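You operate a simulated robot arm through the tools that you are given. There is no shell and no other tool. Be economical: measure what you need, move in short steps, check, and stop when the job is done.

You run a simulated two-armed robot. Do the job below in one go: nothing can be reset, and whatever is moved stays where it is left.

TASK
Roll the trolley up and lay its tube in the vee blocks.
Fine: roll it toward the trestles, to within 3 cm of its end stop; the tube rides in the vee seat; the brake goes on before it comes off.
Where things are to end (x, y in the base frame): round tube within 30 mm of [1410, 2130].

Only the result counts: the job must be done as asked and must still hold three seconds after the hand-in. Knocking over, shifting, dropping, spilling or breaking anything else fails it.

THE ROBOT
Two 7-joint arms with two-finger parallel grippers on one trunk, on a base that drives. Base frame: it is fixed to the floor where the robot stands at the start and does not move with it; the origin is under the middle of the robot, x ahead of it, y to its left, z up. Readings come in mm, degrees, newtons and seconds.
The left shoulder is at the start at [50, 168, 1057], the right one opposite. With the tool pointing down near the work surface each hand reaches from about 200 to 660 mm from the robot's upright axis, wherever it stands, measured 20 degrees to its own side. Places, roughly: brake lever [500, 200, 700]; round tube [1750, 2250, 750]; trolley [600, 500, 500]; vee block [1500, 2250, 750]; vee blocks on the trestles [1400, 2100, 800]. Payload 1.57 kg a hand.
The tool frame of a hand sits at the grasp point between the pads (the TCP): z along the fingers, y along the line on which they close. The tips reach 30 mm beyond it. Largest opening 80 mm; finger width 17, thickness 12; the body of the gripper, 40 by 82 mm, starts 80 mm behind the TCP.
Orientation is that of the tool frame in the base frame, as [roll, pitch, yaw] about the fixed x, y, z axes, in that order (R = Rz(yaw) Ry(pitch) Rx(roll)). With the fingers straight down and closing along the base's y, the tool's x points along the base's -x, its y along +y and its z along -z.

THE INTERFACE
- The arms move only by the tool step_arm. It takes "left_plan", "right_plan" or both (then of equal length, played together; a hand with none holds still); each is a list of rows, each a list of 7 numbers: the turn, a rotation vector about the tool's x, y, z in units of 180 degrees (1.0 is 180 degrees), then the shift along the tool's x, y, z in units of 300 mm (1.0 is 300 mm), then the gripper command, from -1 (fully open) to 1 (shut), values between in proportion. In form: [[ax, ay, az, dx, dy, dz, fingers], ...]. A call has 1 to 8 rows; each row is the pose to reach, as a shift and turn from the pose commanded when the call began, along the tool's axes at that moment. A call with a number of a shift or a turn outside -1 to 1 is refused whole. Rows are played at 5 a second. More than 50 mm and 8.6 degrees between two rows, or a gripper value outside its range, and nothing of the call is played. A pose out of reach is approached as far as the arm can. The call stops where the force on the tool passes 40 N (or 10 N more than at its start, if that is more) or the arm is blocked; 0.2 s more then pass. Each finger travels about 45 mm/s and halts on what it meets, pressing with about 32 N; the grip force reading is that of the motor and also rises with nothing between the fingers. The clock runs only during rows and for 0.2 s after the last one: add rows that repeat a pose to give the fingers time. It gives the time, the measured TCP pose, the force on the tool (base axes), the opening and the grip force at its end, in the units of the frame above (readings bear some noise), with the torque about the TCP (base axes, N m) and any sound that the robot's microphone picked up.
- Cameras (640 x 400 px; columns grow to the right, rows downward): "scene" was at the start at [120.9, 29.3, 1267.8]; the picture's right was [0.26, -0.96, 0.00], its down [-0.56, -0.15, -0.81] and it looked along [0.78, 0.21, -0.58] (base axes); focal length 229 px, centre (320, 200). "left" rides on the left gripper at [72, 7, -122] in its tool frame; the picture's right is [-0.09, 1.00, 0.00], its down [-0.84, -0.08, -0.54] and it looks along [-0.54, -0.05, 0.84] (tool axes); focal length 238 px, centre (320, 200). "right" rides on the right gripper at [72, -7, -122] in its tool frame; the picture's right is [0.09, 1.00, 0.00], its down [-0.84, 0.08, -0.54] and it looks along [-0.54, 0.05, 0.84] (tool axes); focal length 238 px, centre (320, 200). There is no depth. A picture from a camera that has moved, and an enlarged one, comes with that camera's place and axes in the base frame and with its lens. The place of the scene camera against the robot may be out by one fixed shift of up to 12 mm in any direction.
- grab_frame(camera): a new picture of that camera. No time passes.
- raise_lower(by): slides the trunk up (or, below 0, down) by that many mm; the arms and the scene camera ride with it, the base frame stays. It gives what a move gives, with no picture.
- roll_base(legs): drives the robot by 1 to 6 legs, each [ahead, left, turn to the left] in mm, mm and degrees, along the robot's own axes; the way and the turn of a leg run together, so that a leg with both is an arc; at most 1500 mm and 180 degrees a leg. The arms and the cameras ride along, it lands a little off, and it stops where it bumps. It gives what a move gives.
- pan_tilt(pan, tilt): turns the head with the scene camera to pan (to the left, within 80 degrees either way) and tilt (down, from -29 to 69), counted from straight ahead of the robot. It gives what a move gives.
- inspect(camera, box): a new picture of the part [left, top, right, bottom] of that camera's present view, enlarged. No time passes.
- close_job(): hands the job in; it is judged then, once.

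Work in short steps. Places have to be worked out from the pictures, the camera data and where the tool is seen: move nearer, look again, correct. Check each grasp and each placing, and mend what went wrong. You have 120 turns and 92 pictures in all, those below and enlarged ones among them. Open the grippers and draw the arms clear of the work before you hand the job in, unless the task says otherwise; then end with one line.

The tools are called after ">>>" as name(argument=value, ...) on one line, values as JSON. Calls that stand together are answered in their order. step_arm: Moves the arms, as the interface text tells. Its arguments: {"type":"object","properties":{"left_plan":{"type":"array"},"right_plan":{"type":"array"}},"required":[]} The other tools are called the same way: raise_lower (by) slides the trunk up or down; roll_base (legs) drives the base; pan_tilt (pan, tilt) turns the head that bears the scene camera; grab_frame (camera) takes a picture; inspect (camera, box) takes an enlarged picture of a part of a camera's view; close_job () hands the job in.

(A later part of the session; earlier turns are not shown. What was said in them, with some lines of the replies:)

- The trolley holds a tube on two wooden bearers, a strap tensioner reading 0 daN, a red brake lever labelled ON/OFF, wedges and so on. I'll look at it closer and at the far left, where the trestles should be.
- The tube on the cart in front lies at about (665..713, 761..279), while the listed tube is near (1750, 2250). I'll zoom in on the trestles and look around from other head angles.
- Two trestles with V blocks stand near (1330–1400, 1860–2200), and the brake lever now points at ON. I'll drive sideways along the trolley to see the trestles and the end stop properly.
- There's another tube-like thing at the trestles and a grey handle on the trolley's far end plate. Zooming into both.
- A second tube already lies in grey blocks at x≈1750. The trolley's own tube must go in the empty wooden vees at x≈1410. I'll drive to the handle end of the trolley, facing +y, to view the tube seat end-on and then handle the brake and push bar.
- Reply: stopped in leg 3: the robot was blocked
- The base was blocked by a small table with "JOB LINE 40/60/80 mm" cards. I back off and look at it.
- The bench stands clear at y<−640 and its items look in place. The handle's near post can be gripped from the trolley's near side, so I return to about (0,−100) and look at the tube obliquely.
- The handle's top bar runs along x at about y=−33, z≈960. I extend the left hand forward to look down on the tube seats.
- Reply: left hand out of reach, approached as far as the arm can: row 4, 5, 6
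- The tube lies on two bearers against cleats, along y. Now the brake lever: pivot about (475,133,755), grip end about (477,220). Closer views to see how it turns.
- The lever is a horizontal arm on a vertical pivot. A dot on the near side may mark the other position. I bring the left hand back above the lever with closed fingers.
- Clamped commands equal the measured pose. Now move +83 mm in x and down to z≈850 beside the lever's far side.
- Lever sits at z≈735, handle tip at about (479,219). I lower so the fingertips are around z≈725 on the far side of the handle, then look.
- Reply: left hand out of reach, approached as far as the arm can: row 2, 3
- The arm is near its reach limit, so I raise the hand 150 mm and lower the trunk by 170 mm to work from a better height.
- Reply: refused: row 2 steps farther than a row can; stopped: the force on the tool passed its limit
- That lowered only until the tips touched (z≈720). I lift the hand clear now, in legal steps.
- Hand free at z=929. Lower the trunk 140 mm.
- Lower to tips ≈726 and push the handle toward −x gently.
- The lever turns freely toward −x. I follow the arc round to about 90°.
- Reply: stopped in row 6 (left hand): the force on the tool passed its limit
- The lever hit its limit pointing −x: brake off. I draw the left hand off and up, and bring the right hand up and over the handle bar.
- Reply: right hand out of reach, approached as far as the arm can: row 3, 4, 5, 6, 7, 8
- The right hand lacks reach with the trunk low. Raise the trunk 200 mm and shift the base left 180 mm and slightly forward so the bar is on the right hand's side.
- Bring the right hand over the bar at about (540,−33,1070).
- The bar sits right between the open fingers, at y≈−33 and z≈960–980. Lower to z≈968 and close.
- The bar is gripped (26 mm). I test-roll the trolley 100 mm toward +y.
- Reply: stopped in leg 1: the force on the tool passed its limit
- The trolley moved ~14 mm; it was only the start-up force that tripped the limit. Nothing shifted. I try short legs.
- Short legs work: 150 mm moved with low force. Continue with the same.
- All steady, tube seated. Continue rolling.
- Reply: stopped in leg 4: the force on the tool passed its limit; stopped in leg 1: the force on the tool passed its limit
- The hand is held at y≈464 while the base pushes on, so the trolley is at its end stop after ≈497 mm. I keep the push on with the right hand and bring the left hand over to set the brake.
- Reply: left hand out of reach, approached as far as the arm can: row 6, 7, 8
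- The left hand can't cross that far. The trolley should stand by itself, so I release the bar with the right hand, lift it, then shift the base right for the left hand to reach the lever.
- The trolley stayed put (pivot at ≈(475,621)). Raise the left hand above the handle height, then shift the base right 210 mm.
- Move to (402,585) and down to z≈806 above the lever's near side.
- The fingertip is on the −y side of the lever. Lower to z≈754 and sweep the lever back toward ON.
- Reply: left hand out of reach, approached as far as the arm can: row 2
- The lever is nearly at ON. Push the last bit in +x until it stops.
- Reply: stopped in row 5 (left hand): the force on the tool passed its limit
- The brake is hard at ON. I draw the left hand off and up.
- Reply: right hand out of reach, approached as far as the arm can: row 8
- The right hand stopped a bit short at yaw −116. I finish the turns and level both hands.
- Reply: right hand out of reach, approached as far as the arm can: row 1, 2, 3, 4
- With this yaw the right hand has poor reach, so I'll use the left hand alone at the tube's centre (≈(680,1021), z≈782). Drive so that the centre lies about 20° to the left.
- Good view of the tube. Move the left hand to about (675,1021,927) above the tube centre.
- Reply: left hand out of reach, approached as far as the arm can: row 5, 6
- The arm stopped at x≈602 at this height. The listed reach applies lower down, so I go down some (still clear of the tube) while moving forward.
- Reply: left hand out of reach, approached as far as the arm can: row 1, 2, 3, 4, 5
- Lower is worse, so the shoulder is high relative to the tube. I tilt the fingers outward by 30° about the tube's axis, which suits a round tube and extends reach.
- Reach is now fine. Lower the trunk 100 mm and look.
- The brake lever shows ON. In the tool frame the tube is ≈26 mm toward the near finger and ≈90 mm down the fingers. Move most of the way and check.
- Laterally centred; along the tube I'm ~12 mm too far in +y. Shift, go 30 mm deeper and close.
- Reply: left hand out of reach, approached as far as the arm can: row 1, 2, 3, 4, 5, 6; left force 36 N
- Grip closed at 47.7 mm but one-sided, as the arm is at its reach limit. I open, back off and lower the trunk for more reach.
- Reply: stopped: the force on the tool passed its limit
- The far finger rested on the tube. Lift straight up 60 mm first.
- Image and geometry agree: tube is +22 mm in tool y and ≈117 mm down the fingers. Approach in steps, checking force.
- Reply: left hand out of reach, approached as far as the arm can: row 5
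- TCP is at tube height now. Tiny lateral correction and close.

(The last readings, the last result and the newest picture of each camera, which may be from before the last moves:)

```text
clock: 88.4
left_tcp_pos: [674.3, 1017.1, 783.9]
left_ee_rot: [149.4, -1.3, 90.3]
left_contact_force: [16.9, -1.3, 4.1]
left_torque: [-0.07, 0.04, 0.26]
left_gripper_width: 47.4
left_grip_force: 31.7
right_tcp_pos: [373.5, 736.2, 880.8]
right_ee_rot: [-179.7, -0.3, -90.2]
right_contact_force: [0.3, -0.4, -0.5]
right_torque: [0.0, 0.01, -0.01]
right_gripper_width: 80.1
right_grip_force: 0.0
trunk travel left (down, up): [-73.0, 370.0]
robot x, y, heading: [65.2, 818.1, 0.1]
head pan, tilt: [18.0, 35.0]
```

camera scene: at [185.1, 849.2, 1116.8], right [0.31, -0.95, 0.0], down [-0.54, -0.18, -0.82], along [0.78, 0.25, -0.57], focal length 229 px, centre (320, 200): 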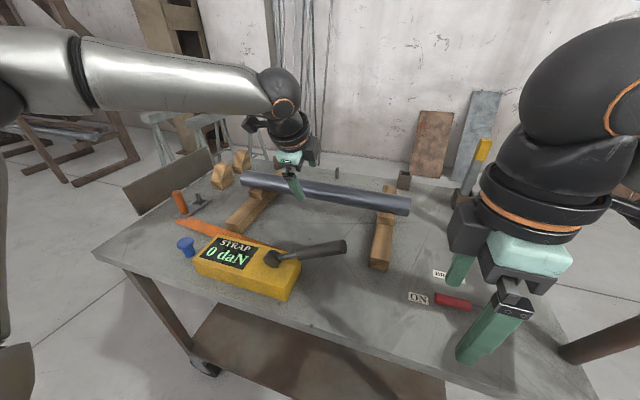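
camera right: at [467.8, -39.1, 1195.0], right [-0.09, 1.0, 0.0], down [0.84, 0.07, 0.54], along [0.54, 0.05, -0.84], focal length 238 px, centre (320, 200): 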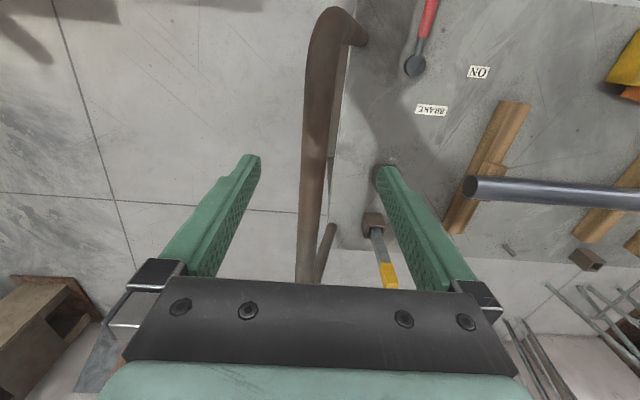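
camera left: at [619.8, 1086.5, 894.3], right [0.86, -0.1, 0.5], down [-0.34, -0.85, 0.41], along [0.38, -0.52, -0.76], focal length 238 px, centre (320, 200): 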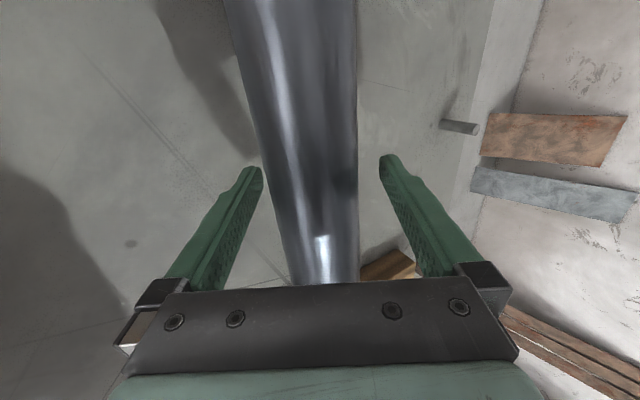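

Gripped at 47.4 mm. Ease the side load and lift 20 mm vertically to feel the weight.

>>> step_arm(left_plan=[[0, 0, 0, 0, 0.016, 0, 1], [0, 0, 0, 0, 0.03, -0.025, 1], [0, 0, 0, 0, 0.05, -0.058, 1], [0, 0, 0, 0, 0.05, -0.058, 1]])

>>> grab_frame(camera="scene")

```text
clock: 89.4
left_tcp_pos: [677.0, 1015.3, 804.0]
left_ee_rot: [149.8, -1.5, 90.2]
left_contact_force: [-0.6, 0.2, -9.8]
left_torque: [0.17, -0.02, 0.0]
left_gripper_width: 47.5
left_grip_force: 32.6
right_tcp_pos: [373.4, 735.0, 880.5]
right_ee_rot: [-179.6, -0.4, -90.2]
right_contact_force: [0.2, -0.1, 0.2]
right_torque: [0.03, 0.03, -0.04]
right_gripper_width: 79.8
right_grip_force: 0.1
trunk travel left (down, up): [-73.0, 370.0]
robot x, y, heading: [64.8, 814.7, 0.4]
head pan, tilt: [18.0, 35.0]
```

```text
32 pictures are left
camera scene: at [185.1, 849.3, 1116.9], right [0.31, -0.95, 0.0], down [-0.54, -0.18, -0.82], along [0.78, 0.25, -0.57], focal length 229 px, centre (320, 200)
```

scene: 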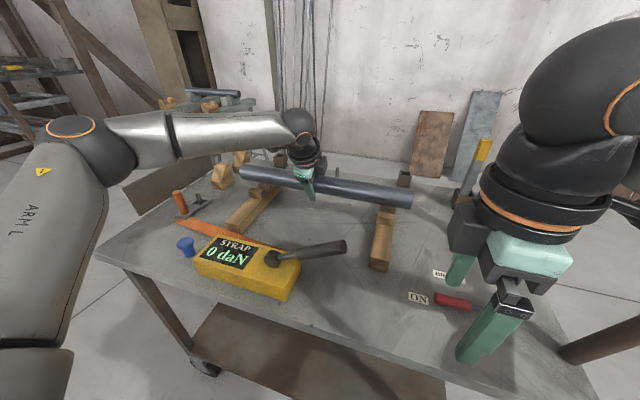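

The tube weighs ≈1 kg, level, centre of mass ≈17 mm toward −y from my grip, fine. Raise the trunk 200 mm to carry it clear.

>>> raise_lower(by=200)

>>> grab_frame(camera="scene")

```text
clock: 91.6
left_tcp_pos: [679.8, 1016.9, 1001.7]
left_ee_rot: [150.0, -1.5, 90.3]
left_contact_force: [-0.1, 0.1, -10.4]
left_torque: [0.13, -0.02, 0.01]
left_gripper_width: 47.3
left_grip_force: 31.6
right_tcp_pos: [376.0, 736.3, 1078.6]
right_ee_rot: [-180.0, -0.3, -90.3]
right_contact_force: [-0.2, -0.5, 0.3]
right_torque: [0.0, -0.03, 0.0]
right_gripper_width: 80.3
right_grip_force: 0.1
trunk travel left (down, up): [-273.0, 170.0]
robot x, y, heading: [65.6, 817.3, 0.1]
head pan, tilt: [18.0, 35.0]
```

```text
31 pictures are left
camera scene: at [188.6, 849.2, 1316.4], right [0.31, -0.95, 0.0], down [-0.55, -0.18, -0.82], along [0.78, 0.25, -0.57], focal length 229 px, centre (320, 200)
```

scene: 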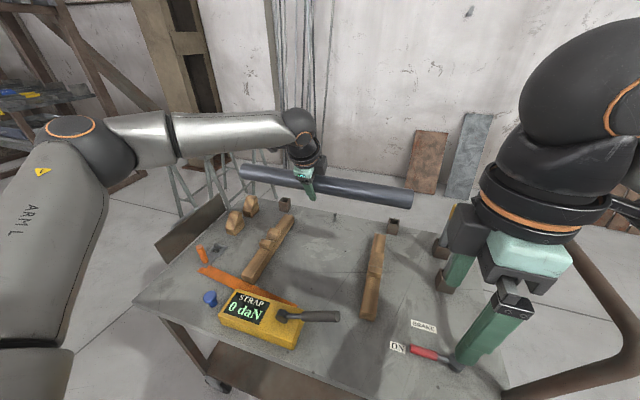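

Both seats show their vee cleats empty now and the brake on ON. Back off slightly and drive left past the trolley.

>>> roll_base(legs=[[-60, 0, 0], [0, 500, 0], [0, 400, 0]])

>>> pan_tilt(pan=10, tilt=40)

>>> grab_frame(camera="scene")

```text
clock: 97.2
left_tcp_pos: [619.1, 1910.6, 1002.8]
left_ee_rot: [150.1, -1.4, 90.1]
left_contact_force: [0.2, 0.6, -9.7]
left_torque: [0.17, -0.06, -0.02]
left_gripper_width: 47.2
left_grip_force: 32.2
right_tcp_pos: [315.1, 1632.4, 1079.6]
right_ee_rot: [-179.9, -0.4, -90.5]
right_contact_force: [0.2, 0.5, -0.3]
right_torque: [-0.02, -0.01, 0.04]
right_gripper_width: 80.2
right_grip_force: 0.0
trunk travel left (down, up): [-273.0, 170.0]
robot x, y, heading: [6.1, 1711.7, -0.1]
head pan, tilt: [18.0, 35.0]
```

```text
clock: 97.9
left_tcp_pos: [619.2, 1909.7, 1003.0]
left_ee_rot: [150.1, -1.4, 90.1]
left_contact_force: [-0.5, -0.2, -9.9]
left_torque: [0.14, -0.04, 0.01]
left_gripper_width: 47.5
left_grip_force: 32.2
right_tcp_pos: [314.0, 1630.6, 1079.2]
right_ee_rot: [-179.9, -0.2, -90.4]
right_contact_force: [-0.3, -1.0, -0.3]
right_torque: [-0.02, -0.01, -0.04]
right_gripper_width: 80.0
right_grip_force: 0.0
trunk travel left (down, up): [-273.0, 170.0]
robot x, y, heading: [9.9, 1712.7, -0.1]
head pan, tilt: [10.0, 40.0]
```

```text
30 pictures are left
camera scene: at [127.7, 1732.7, 1308.9], right [0.17, -0.98, 0.0], down [-0.63, -0.11, -0.77], along [0.75, 0.13, -0.64], focal length 229 px, centre (320, 200)
```

scene: 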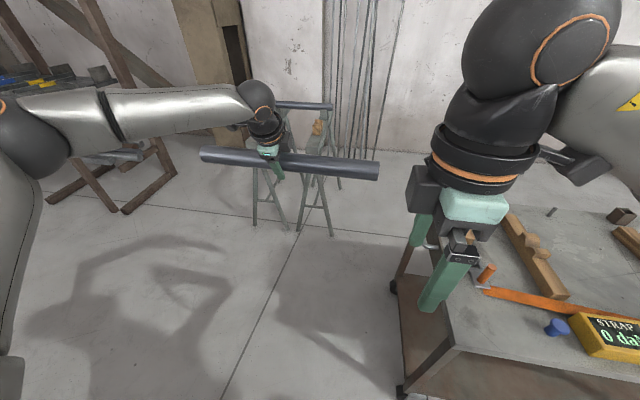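

The trolley end is at y≈1540 including the plate, and the trestle feet begin at x≈1256. I go left 130 mm, then ahead toward the trestles in two legs.

>>> roll_base(legs=[[0, 135, 0], [400, 0, 0], [200, 0, 0]])

>>> pan_tilt(pan=15, tilt=30)

>>> grab_frame(camera="scene")

```text
clock: 102.5
left_tcp_pos: [1222.3, 2039.5, 1003.1]
left_ee_rot: [150.1, -1.5, 89.9]
left_contact_force: [0.4, 0.0, -10.4]
left_torque: [0.16, -0.03, 0.03]
left_gripper_width: 47.4
left_grip_force: 31.5
right_tcp_pos: [916.6, 1761.0, 1079.6]
right_ee_rot: [-179.9, -0.3, -90.6]
right_contact_force: [0.6, -0.5, -0.8]
right_torque: [0.01, 0.02, -0.02]
right_gripper_width: 80.1
right_grip_force: 0.2
trunk travel left (down, up): [-273.0, 170.0]
robot x, y, heading: [611.3, 1842.4, -0.2]
head pan, tilt: [10.0, 40.0]
```

```text
clock: 103.2
left_tcp_pos: [1223.0, 2039.6, 1001.1]
left_ee_rot: [150.1, -1.5, 89.9]
left_contact_force: [0.3, 0.6, -9.7]
left_torque: [0.12, -0.04, 0.01]
left_gripper_width: 47.4
left_grip_force: 32.3
right_tcp_pos: [916.6, 1762.0, 1081.1]
right_ee_rot: [-179.8, -0.3, -90.7]
right_contact_force: [0.4, 0.0, 0.2]
right_torque: [0.01, -0.01, 0.04]
right_gripper_width: 80.3
right_grip_force: 0.1
trunk travel left (down, up): [-273.0, 170.0]
robot x, y, heading: [610.1, 1839.1, -0.1]
head pan, tilt: [15.0, 30.0]
```

```text
29 pictures are left
camera scene: at [733.8, 1871.8, 1324.2], right [0.25, -0.97, 0.0], down [-0.48, -0.13, -0.87], along [0.84, 0.22, -0.5], focal length 229 px, centre (320, 200)
```

scene: 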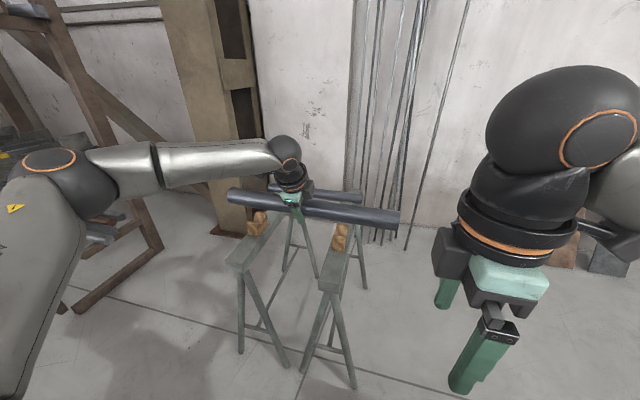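

The two empty wooden vees are visible. Zoom for their positions, and take the left camera too.

>>> inspect(camera="scene", box=[210, 160, 410, 300])

>>> grab_frame(camera="left")

```text
2.86 times, centred on (310, 230) of scene
camera zoom: at [733.8, 1871.8, 1324.2], right [0.25, -0.97, 0.0], down [-0.48, -0.13, -0.87], along [0.84, 0.22, -0.5], focal length 655 px, centre (349, 114)
```

zoom: 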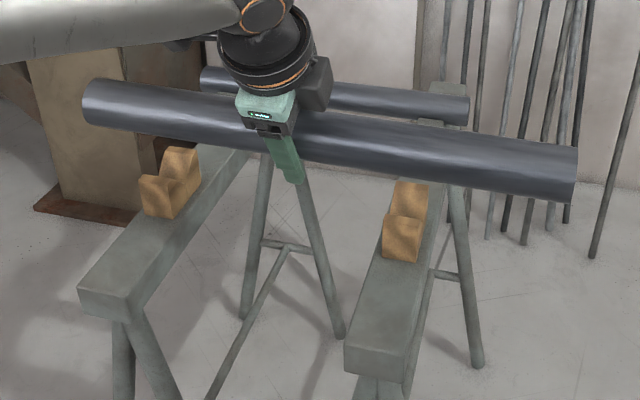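

```text
27 pictures are left
camera left: at [1166.5, 2109.0, 1112.1], right [0.86, -0.11, 0.49], down [-0.34, -0.85, 0.41], along [0.37, -0.52, -0.77], focal length 238 px, centre (320, 200)
```

left: 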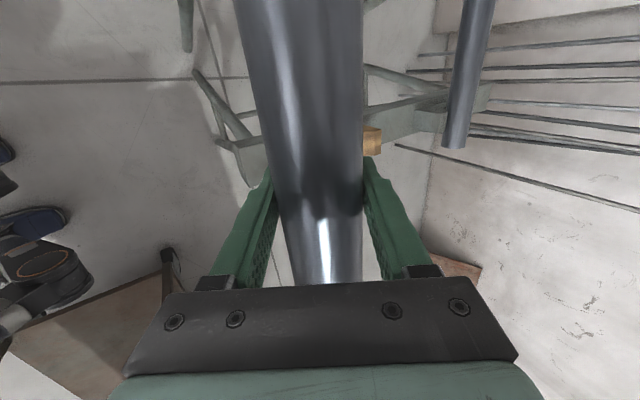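

Vee notches come out at about (1410, 1974) and (1410, 2310), z≈780. I drive left 98 and ahead 165, staying high.

>>> roll_base(legs=[[0, 98, 0], [185, 0, 0]])

>>> grab_frame(camera="scene")

>>> inspect(camera="scene", box=[210, 150, 410, 290])

```text
clock: 105.5
left_tcp_pos: [1408.3, 2136.9, 1001.6]
left_ee_rot: [150.1, -1.6, 89.8]
left_contact_force: [0.3, -0.2, -10.7]
left_torque: [0.15, -0.01, 0.0]
left_gripper_width: 47.2
left_grip_force: 32.1
right_tcp_pos: [1104.8, 1858.5, 1079.1]
right_ee_rot: [-179.8, -0.3, -90.7]
right_contact_force: [-0.7, 0.4, 0.4]
right_torque: [-0.01, -0.02, 0.0]
right_gripper_width: 79.9
right_grip_force: 0.0
trunk travel left (down, up): [-273.0, 170.0]
robot x, y, heading: [796.8, 1939.9, -0.2]
head pan, tilt: [15.0, 30.0]
```

```text
26 pictures are left
camera scene: at [921.3, 1969.0, 1324.2], right [0.25, -0.97, 0.0], down [-0.49, -0.13, -0.87], along [0.84, 0.22, -0.5], focal length 229 px, centre (320, 200)
```

scene: 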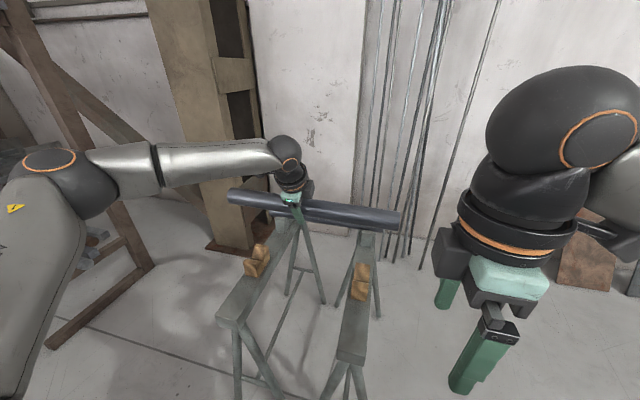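

```text
2.86 times, centred on (310, 220) of scene
camera zoom: at [921.3, 1969.0, 1324.2], right [0.25, -0.97, 0.0], down [-0.49, -0.13, -0.87], along [0.84, 0.22, -0.5], focal length 655 px, centre (349, 143)
```

zoom: 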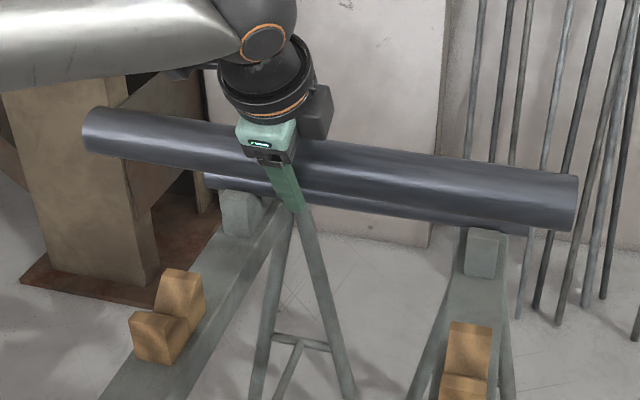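

TCP is at (1408, 2137). The notches triangulate to x≈1412, z≈772. Lower the trunk 140 mm and check alignment.

>>> raise_lower(by=-140)

>>> inspect(camera="scene", box=[210, 150, 410, 290])

>>> grab_frame(camera="left")

```text
clock: 107.2
left_tcp_pos: [1408.9, 2136.4, 863.6]
left_ee_rot: [150.0, -1.5, 89.8]
left_contact_force: [0.1, 0.7, -9.7]
left_torque: [0.18, -0.02, -0.01]
left_gripper_width: 47.3
left_grip_force: 31.9
right_tcp_pos: [1102.4, 1859.5, 940.1]
right_ee_rot: [-179.8, -0.4, -90.7]
right_contact_force: [0.3, -0.2, 0.1]
right_torque: [-0.02, -0.01, -0.01]
right_gripper_width: 80.2
right_grip_force: 0.1
trunk travel left (down, up): [-133.0, 310.0]
robot x, y, heading: [795.2, 1939.3, -0.3]
head pan, tilt: [15.0, 30.0]
```

```text
2.86 times, centred on (310, 220) of scene
camera zoom: at [920.3, 1968.9, 1184.3], right [0.25, -0.97, 0.0], down [-0.48, -0.13, -0.87], along [0.84, 0.22, -0.5], focal length 655 px, centre (349, 143)
```

zoom: 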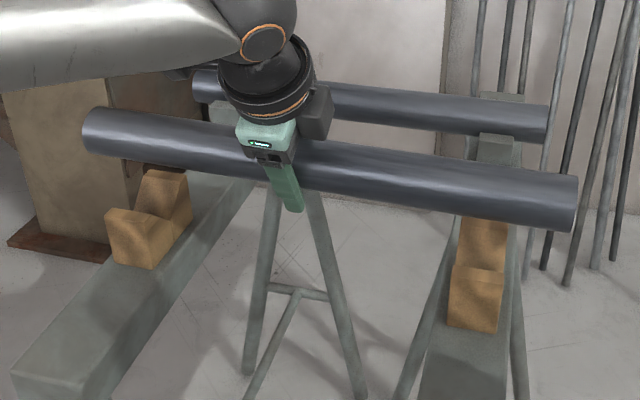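

```text
23 pictures are left
camera left: at [1353.2, 2205.6, 972.5], right [0.86, -0.11, 0.49], down [-0.34, -0.85, 0.41], along [0.37, -0.52, -0.77], focal length 238 px, centre (320, 200)
```

left: 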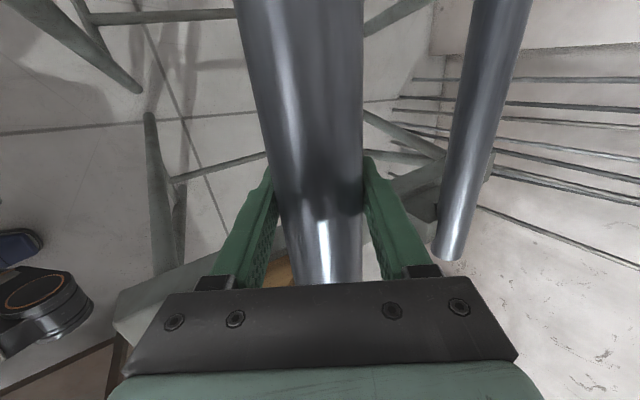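

Projected tube line falls between the horns on both vees. Lower 45 mm and re-check.

>>> raise_lower(by=-42)

>>> inspect(camera="scene", box=[210, 150, 410, 290])

```text
clock: 108.0
left_tcp_pos: [1409.4, 2136.2, 820.2]
left_ee_rot: [150.0, -1.5, 89.8]
left_contact_force: [-0.5, 0.3, -10.4]
left_torque: [0.15, -0.06, 0.02]
left_gripper_width: 47.3
left_grip_force: 31.7
right_tcp_pos: [1104.6, 1858.3, 898.5]
right_ee_rot: [-179.9, -0.3, -90.7]
right_contact_force: [0.0, 0.7, -0.2]
right_torque: [-0.01, 0.0, 0.03]
right_gripper_width: 80.2
right_grip_force: 0.0
trunk travel left (down, up): [-91.0, 352.0]
robot x, y, heading: [797.2, 1938.3, -0.1]
head pan, tilt: [15.0, 30.0]
```

```text
2.86 times, centred on (310, 220) of scene
camera zoom: at [920.2, 1968.9, 1142.3], right [0.25, -0.97, 0.0], down [-0.48, -0.13, -0.87], along [0.84, 0.22, -0.5], focal length 655 px, centre (349, 143)
```

zoom: 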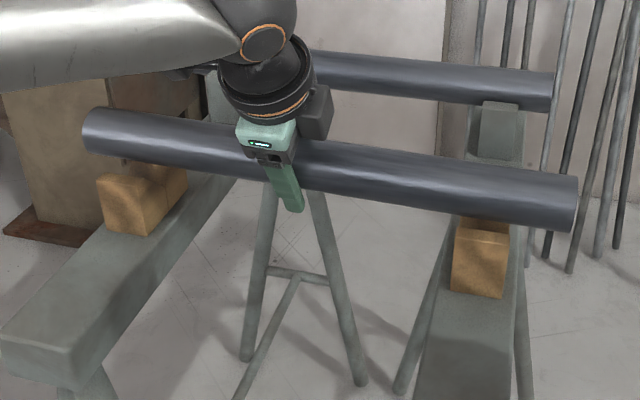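

Alignment still good, no contact yet (−10 N is the tube's weight). Lower in small steps.

>>> raise_lower(by=-10)

>>> raise_lower(by=-6)

```text
clock: 108.6
left_tcp_pos: [1408.7, 2136.6, 809.8]
left_ee_rot: [150.0, -1.5, 89.8]
left_contact_force: [0.2, -0.7, -9.1]
left_torque: [0.15, -0.04, -0.01]
left_gripper_width: 47.3
left_grip_force: 32.5
right_tcp_pos: [1103.7, 1859.0, 888.7]
right_ee_rot: [-179.7, -0.3, -90.7]
right_contact_force: [1.1, 0.5, 0.1]
right_torque: [-0.02, 0.0, -0.03]
right_gripper_width: 80.3
right_grip_force: 0.1
trunk travel left (down, up): [-81.0, 362.0]
robot x, y, heading: [795.5, 1940.6, -0.5]
head pan, tilt: [15.0, 30.0]
```

```text
clock: 109.1
left_tcp_pos: [1409.5, 2136.4, 804.8]
left_ee_rot: [149.9, -1.4, 89.8]
left_contact_force: [2.3, -1.8, -7.2]
left_torque: [-0.38, 0.04, 0.37]
left_gripper_width: 47.5
left_grip_force: 32.1
right_tcp_pos: [1102.6, 1858.5, 882.3]
right_ee_rot: [-179.9, -0.3, -90.7]
right_contact_force: [0.2, 0.7, 0.1]
right_torque: [-0.02, -0.02, -0.02]
right_gripper_width: 79.8
right_grip_force: 0.1
trunk travel left (down, up): [-75.0, 368.0]
robot x, y, heading: [795.6, 1937.0, -0.1]
head pan, tilt: [15.0, 30.0]
```

First touch on the −y vee, pushing slightly +x. Continue 4 mm and see.

>>> raise_lower(by=-4)

>>> inspect(camera="scene", box=[210, 150, 410, 290])

```text
clock: 109.7
left_tcp_pos: [1410.0, 2136.7, 802.0]
left_ee_rot: [149.8, -1.4, 89.9]
left_contact_force: [4.8, 0.1, -0.9]
left_torque: [-0.58, 0.11, 0.38]
left_gripper_width: 47.2
left_grip_force: 32.0
right_tcp_pos: [1102.6, 1858.5, 878.7]
right_ee_rot: [-179.8, -0.3, -90.6]
right_contact_force: [-0.2, 0.5, -0.1]
right_torque: [-0.01, 0.0, 0.01]
right_gripper_width: 80.4
right_grip_force: 0.0
trunk travel left (down, up): [-71.0, 372.0]
robot x, y, heading: [791.4, 1941.6, -0.2]
head pan, tilt: [15.0, 30.0]
```

```text
2.86 times, centred on (310, 220) of scene
camera zoom: at [920.1, 1968.8, 1122.4], right [0.25, -0.97, 0.0], down [-0.48, -0.13, -0.87], along [0.84, 0.22, -0.5], focal length 655 px, centre (349, 143)
```

zoom: 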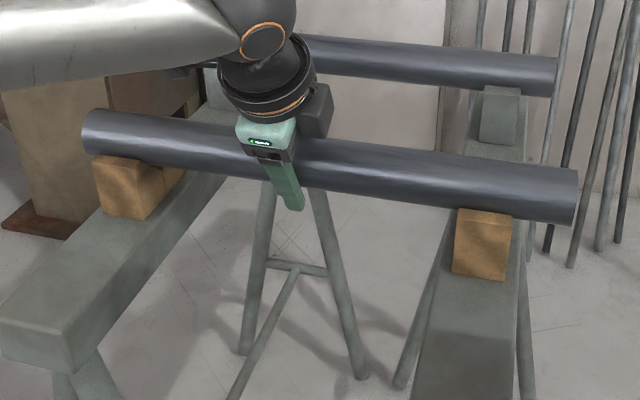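

Weight is now carried by the vees. Lower 3 mm more to settle it.

>>> raise_lower(by=-3)

```text
clock: 110.2
left_tcp_pos: [1410.4, 2136.4, 800.9]
left_ee_rot: [149.6, -1.5, 89.8]
left_contact_force: [10.9, 0.7, 9.0]
left_torque: [-0.42, 0.27, 0.2]
left_gripper_width: 47.3
left_grip_force: 32.2
right_tcp_pos: [1103.2, 1857.2, 875.5]
right_ee_rot: [-179.7, -0.3, -90.7]
right_contact_force: [0.3, -0.6, -0.2]
right_torque: [0.0, -0.02, 0.01]
right_gripper_width: 79.9
right_grip_force: 0.0
trunk travel left (down, up): [-68.0, 375.0]
robot x, y, heading: [794.7, 1941.7, -0.3]
head pan, tilt: [15.0, 30.0]
```

Fully supported. Relieve the side load with a 3 mm +x shift and open gradually.

>>> step_arm(left_plan=[[0, 0, 0, 0, 0.009, 0.003, 1], [0, 0, 0, 0, 0.009, 0.003, -0.25], [0, 0, 0, 0, 0.009, 0.003, -0.45], [0, 0, 0, 0, 0.009, 0.003, -1], [0, 0, 0, 0, 0.009, 0.003, -1], [0, 0, 0, 0, 0.009, 0.003, -1]])

>>> grab_frame(camera="left")

>>> inspect(camera="scene", box=[210, 150, 410, 290])

```text
clock: 111.6
left_tcp_pos: [1409.7, 2136.8, 798.9]
left_ee_rot: [149.9, -1.4, 89.9]
left_contact_force: [-1.4, -1.1, -1.2]
left_torque: [0.03, -0.03, 0.0]
left_gripper_width: 80.1
left_grip_force: 0.1
right_tcp_pos: [1103.6, 1858.7, 875.3]
right_ee_rot: [-179.8, -0.3, -90.6]
right_contact_force: [0.1, -0.5, 0.7]
right_torque: [0.0, 0.0, -0.03]
right_gripper_width: 79.9
right_grip_force: 0.0
trunk travel left (down, up): [-68.0, 375.0]
robot x, y, heading: [794.7, 1940.3, -0.5]
head pan, tilt: [15.0, 30.0]
```

```text
20 pictures are left
camera left: at [1354.1, 2207.0, 908.8], right [0.86, -0.11, 0.5], down [-0.34, -0.85, 0.41], along [0.38, -0.52, -0.76], focal length 238 px, centre (320, 200)
```

left: 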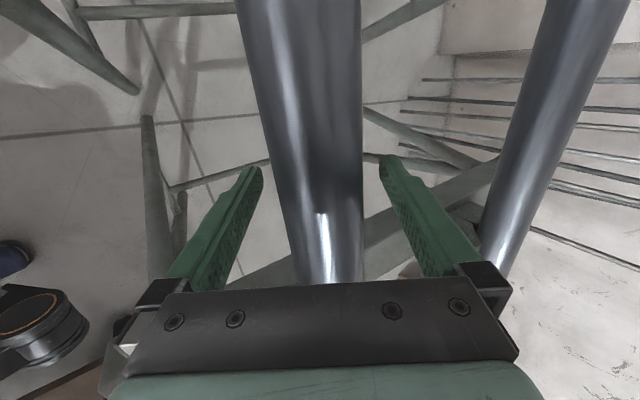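

```text
2.86 times, centred on (310, 220) of scene
camera zoom: at [919.6, 1968.7, 1119.4], right [0.25, -0.97, 0.0], down [-0.48, -0.13, -0.87], along [0.84, 0.22, -0.5], focal length 655 px, centre (349, 143)
```

zoom: 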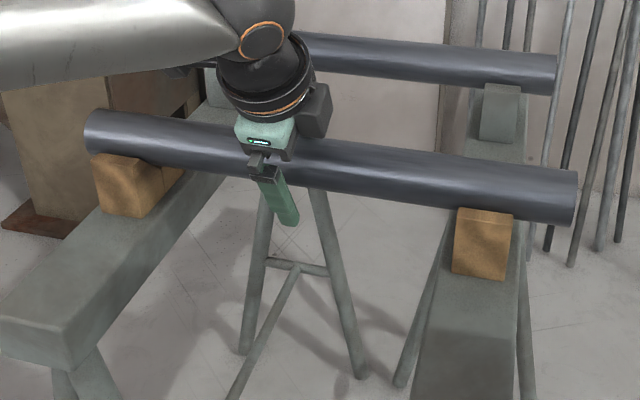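

The tube rests in both vees. Withdraw the hand straight back along the fingers, then up.

>>> step_arm(left_plan=[[0, 0, 0, 0, 0, -0.1, -1], [0, 0, 0, 0, 0, -0.22, -1], [0, 0, 0, 0, 0, -0.36, -1], [0, 0, 0, 0, 0, -0.5, -1], [0, 0, 0, 0, 0, -0.64, -1]])

>>> grab_frame(camera="scene")

>>> inspect(camera="scene", box=[210, 150, 410, 290])

>>> grab_frame(camera="left")

```text
clock: 112.8
left_tcp_pos: [1316.0, 2132.9, 964.2]
left_ee_rot: [149.9, -1.5, 89.8]
left_contact_force: [0.4, 0.3, -0.7]
left_torque: [0.01, 0.02, -0.02]
left_gripper_width: 79.9
left_grip_force: 0.0
right_tcp_pos: [1102.9, 1858.7, 876.2]
right_ee_rot: [-179.8, -0.3, -90.7]
right_contact_force: [0.3, 0.9, -0.2]
right_torque: [-0.01, -0.02, 0.02]
right_gripper_width: 80.0
right_grip_force: 0.0
trunk travel left (down, up): [-68.0, 375.0]
robot x, y, heading: [793.8, 1941.4, -0.5]
head pan, tilt: [15.0, 30.0]
```

```text
18 pictures are left
camera scene: at [919.5, 1968.7, 1119.4], right [0.25, -0.97, 0.0], down [-0.48, -0.13, -0.87], along [0.84, 0.22, -0.5], focal length 229 px, centre (320, 200)
```

scene: 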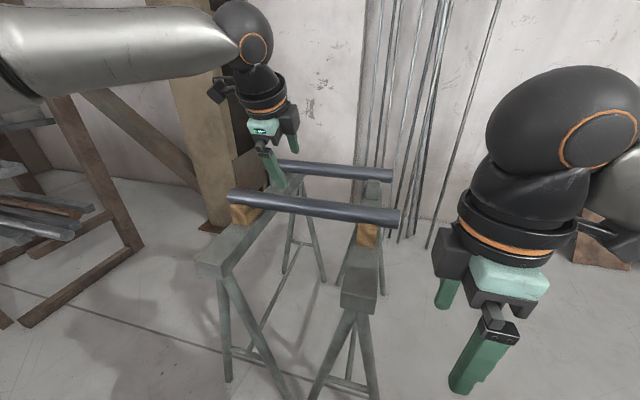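

```text
2.86 times, centred on (310, 220) of scene
camera zoom: at [919.5, 1968.7, 1119.4], right [0.25, -0.97, 0.0], down [-0.48, -0.13, -0.87], along [0.84, 0.22, -0.5], focal length 655 px, centre (349, 143)
```

zoom: 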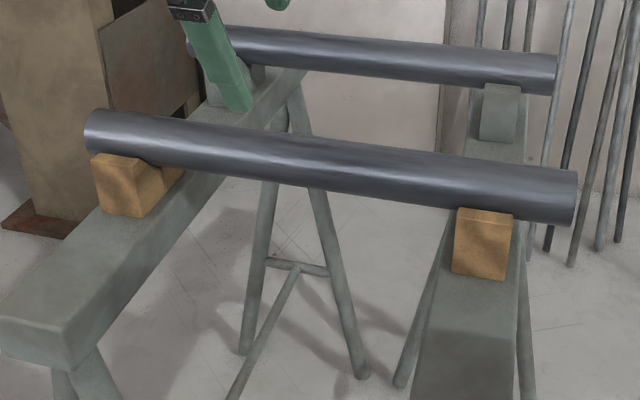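

```text
16 pictures are left
camera left: at [1260.8, 2202.3, 1075.1], right [0.86, -0.11, 0.49], down [-0.34, -0.85, 0.41], along [0.37, -0.52, -0.77], focal length 238 px, centre (320, 200)
```

left: 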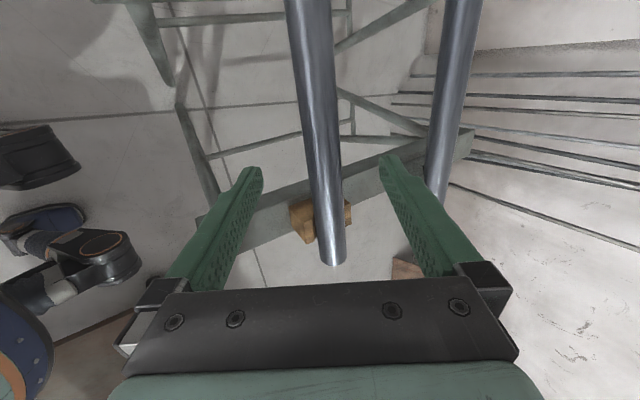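

Tube seated in both vees with centre ≈(1410, 2130). Back the base off 250 mm to draw clear, then take a last look at the trolley's lever and the tube.

>>> roll_base(legs=[[-300, 0, 0]])

>>> grab_frame(camera="scene")

>>> pan_tilt(pan=-78, tilt=35)

>>> grab_frame(camera="scene")

```text
clock: 114.8
left_tcp_pos: [1021.8, 2137.0, 965.0]
left_ee_rot: [150.0, -1.5, 90.1]
left_contact_force: [-0.3, -0.2, -0.5]
left_torque: [0.02, 0.0, -0.01]
left_gripper_width: 79.8
left_grip_force: 0.1
right_tcp_pos: [808.2, 1860.5, 875.4]
right_ee_rot: [-179.9, -0.4, -90.3]
right_contact_force: [0.2, -0.2, -0.5]
right_torque: [0.01, 0.01, -0.01]
right_gripper_width: 80.0
right_grip_force: 0.1
trunk travel left (down, up): [-68.0, 375.0]
robot x, y, heading: [499.8, 1940.5, 0.1]
head pan, tilt: [15.0, 30.0]
```

```text
15 pictures are left
camera scene: at [624.9, 1970.2, 1119.4], right [0.26, -0.97, 0.0], down [-0.48, -0.13, -0.87], along [0.84, 0.23, -0.5], focal length 229 px, centre (320, 200)
```

scene: 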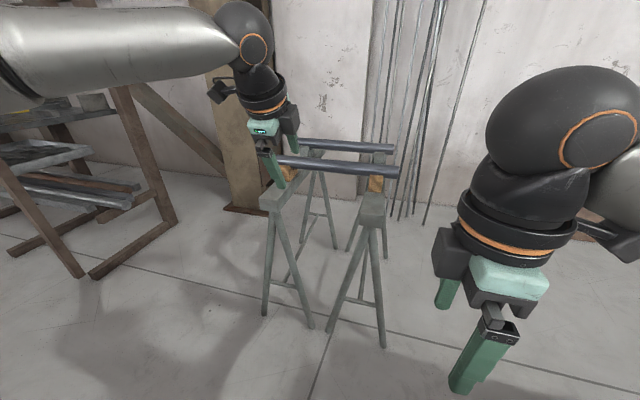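

```text
clock: 116.5
left_tcp_pos: [1021.6, 2137.6, 965.2]
left_ee_rot: [150.0, -1.5, 90.3]
left_contact_force: [0.2, 0.0, 0.2]
left_torque: [0.03, 0.01, -0.03]
left_gripper_width: 80.1
left_grip_force: 0.0
right_tcp_pos: [809.0, 1860.7, 875.9]
right_ee_rot: [-179.8, -0.3, -90.4]
right_contact_force: [-0.7, -0.4, 0.6]
right_torque: [0.0, 0.01, 0.05]
right_gripper_width: 80.1
right_grip_force: 0.0
trunk travel left (down, up): [-68.0, 375.0]
robot x, y, heading: [500.5, 1936.6, -0.0]
head pan, tilt: [-78.0, 35.0]
```

```text
14 pictures are left
camera scene: at [556.1, 1860.5, 1111.6], right [-0.98, -0.21, 0.0], down [-0.12, 0.56, -0.82], along [0.17, -0.8, -0.57], focal length 229 px, centre (320, 200)
```

scene: 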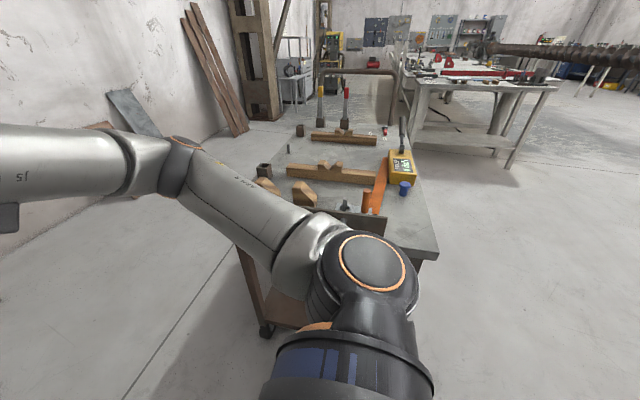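

Everything is in place: the trolley is at its stop with the lever ON, the stakes are upright and the tube is in the vees. Both arms are clear and both grippers open, so I hand in.

>>> close_job()

```text
The job is handed in.
```

The trolley is rolled to its end stop with the brake on, and its tube lies in the vee blocks at about (1410, 2130), with both arms clear; on the way the base bumped the bench on the −y side, and its items looked in place afterwards.
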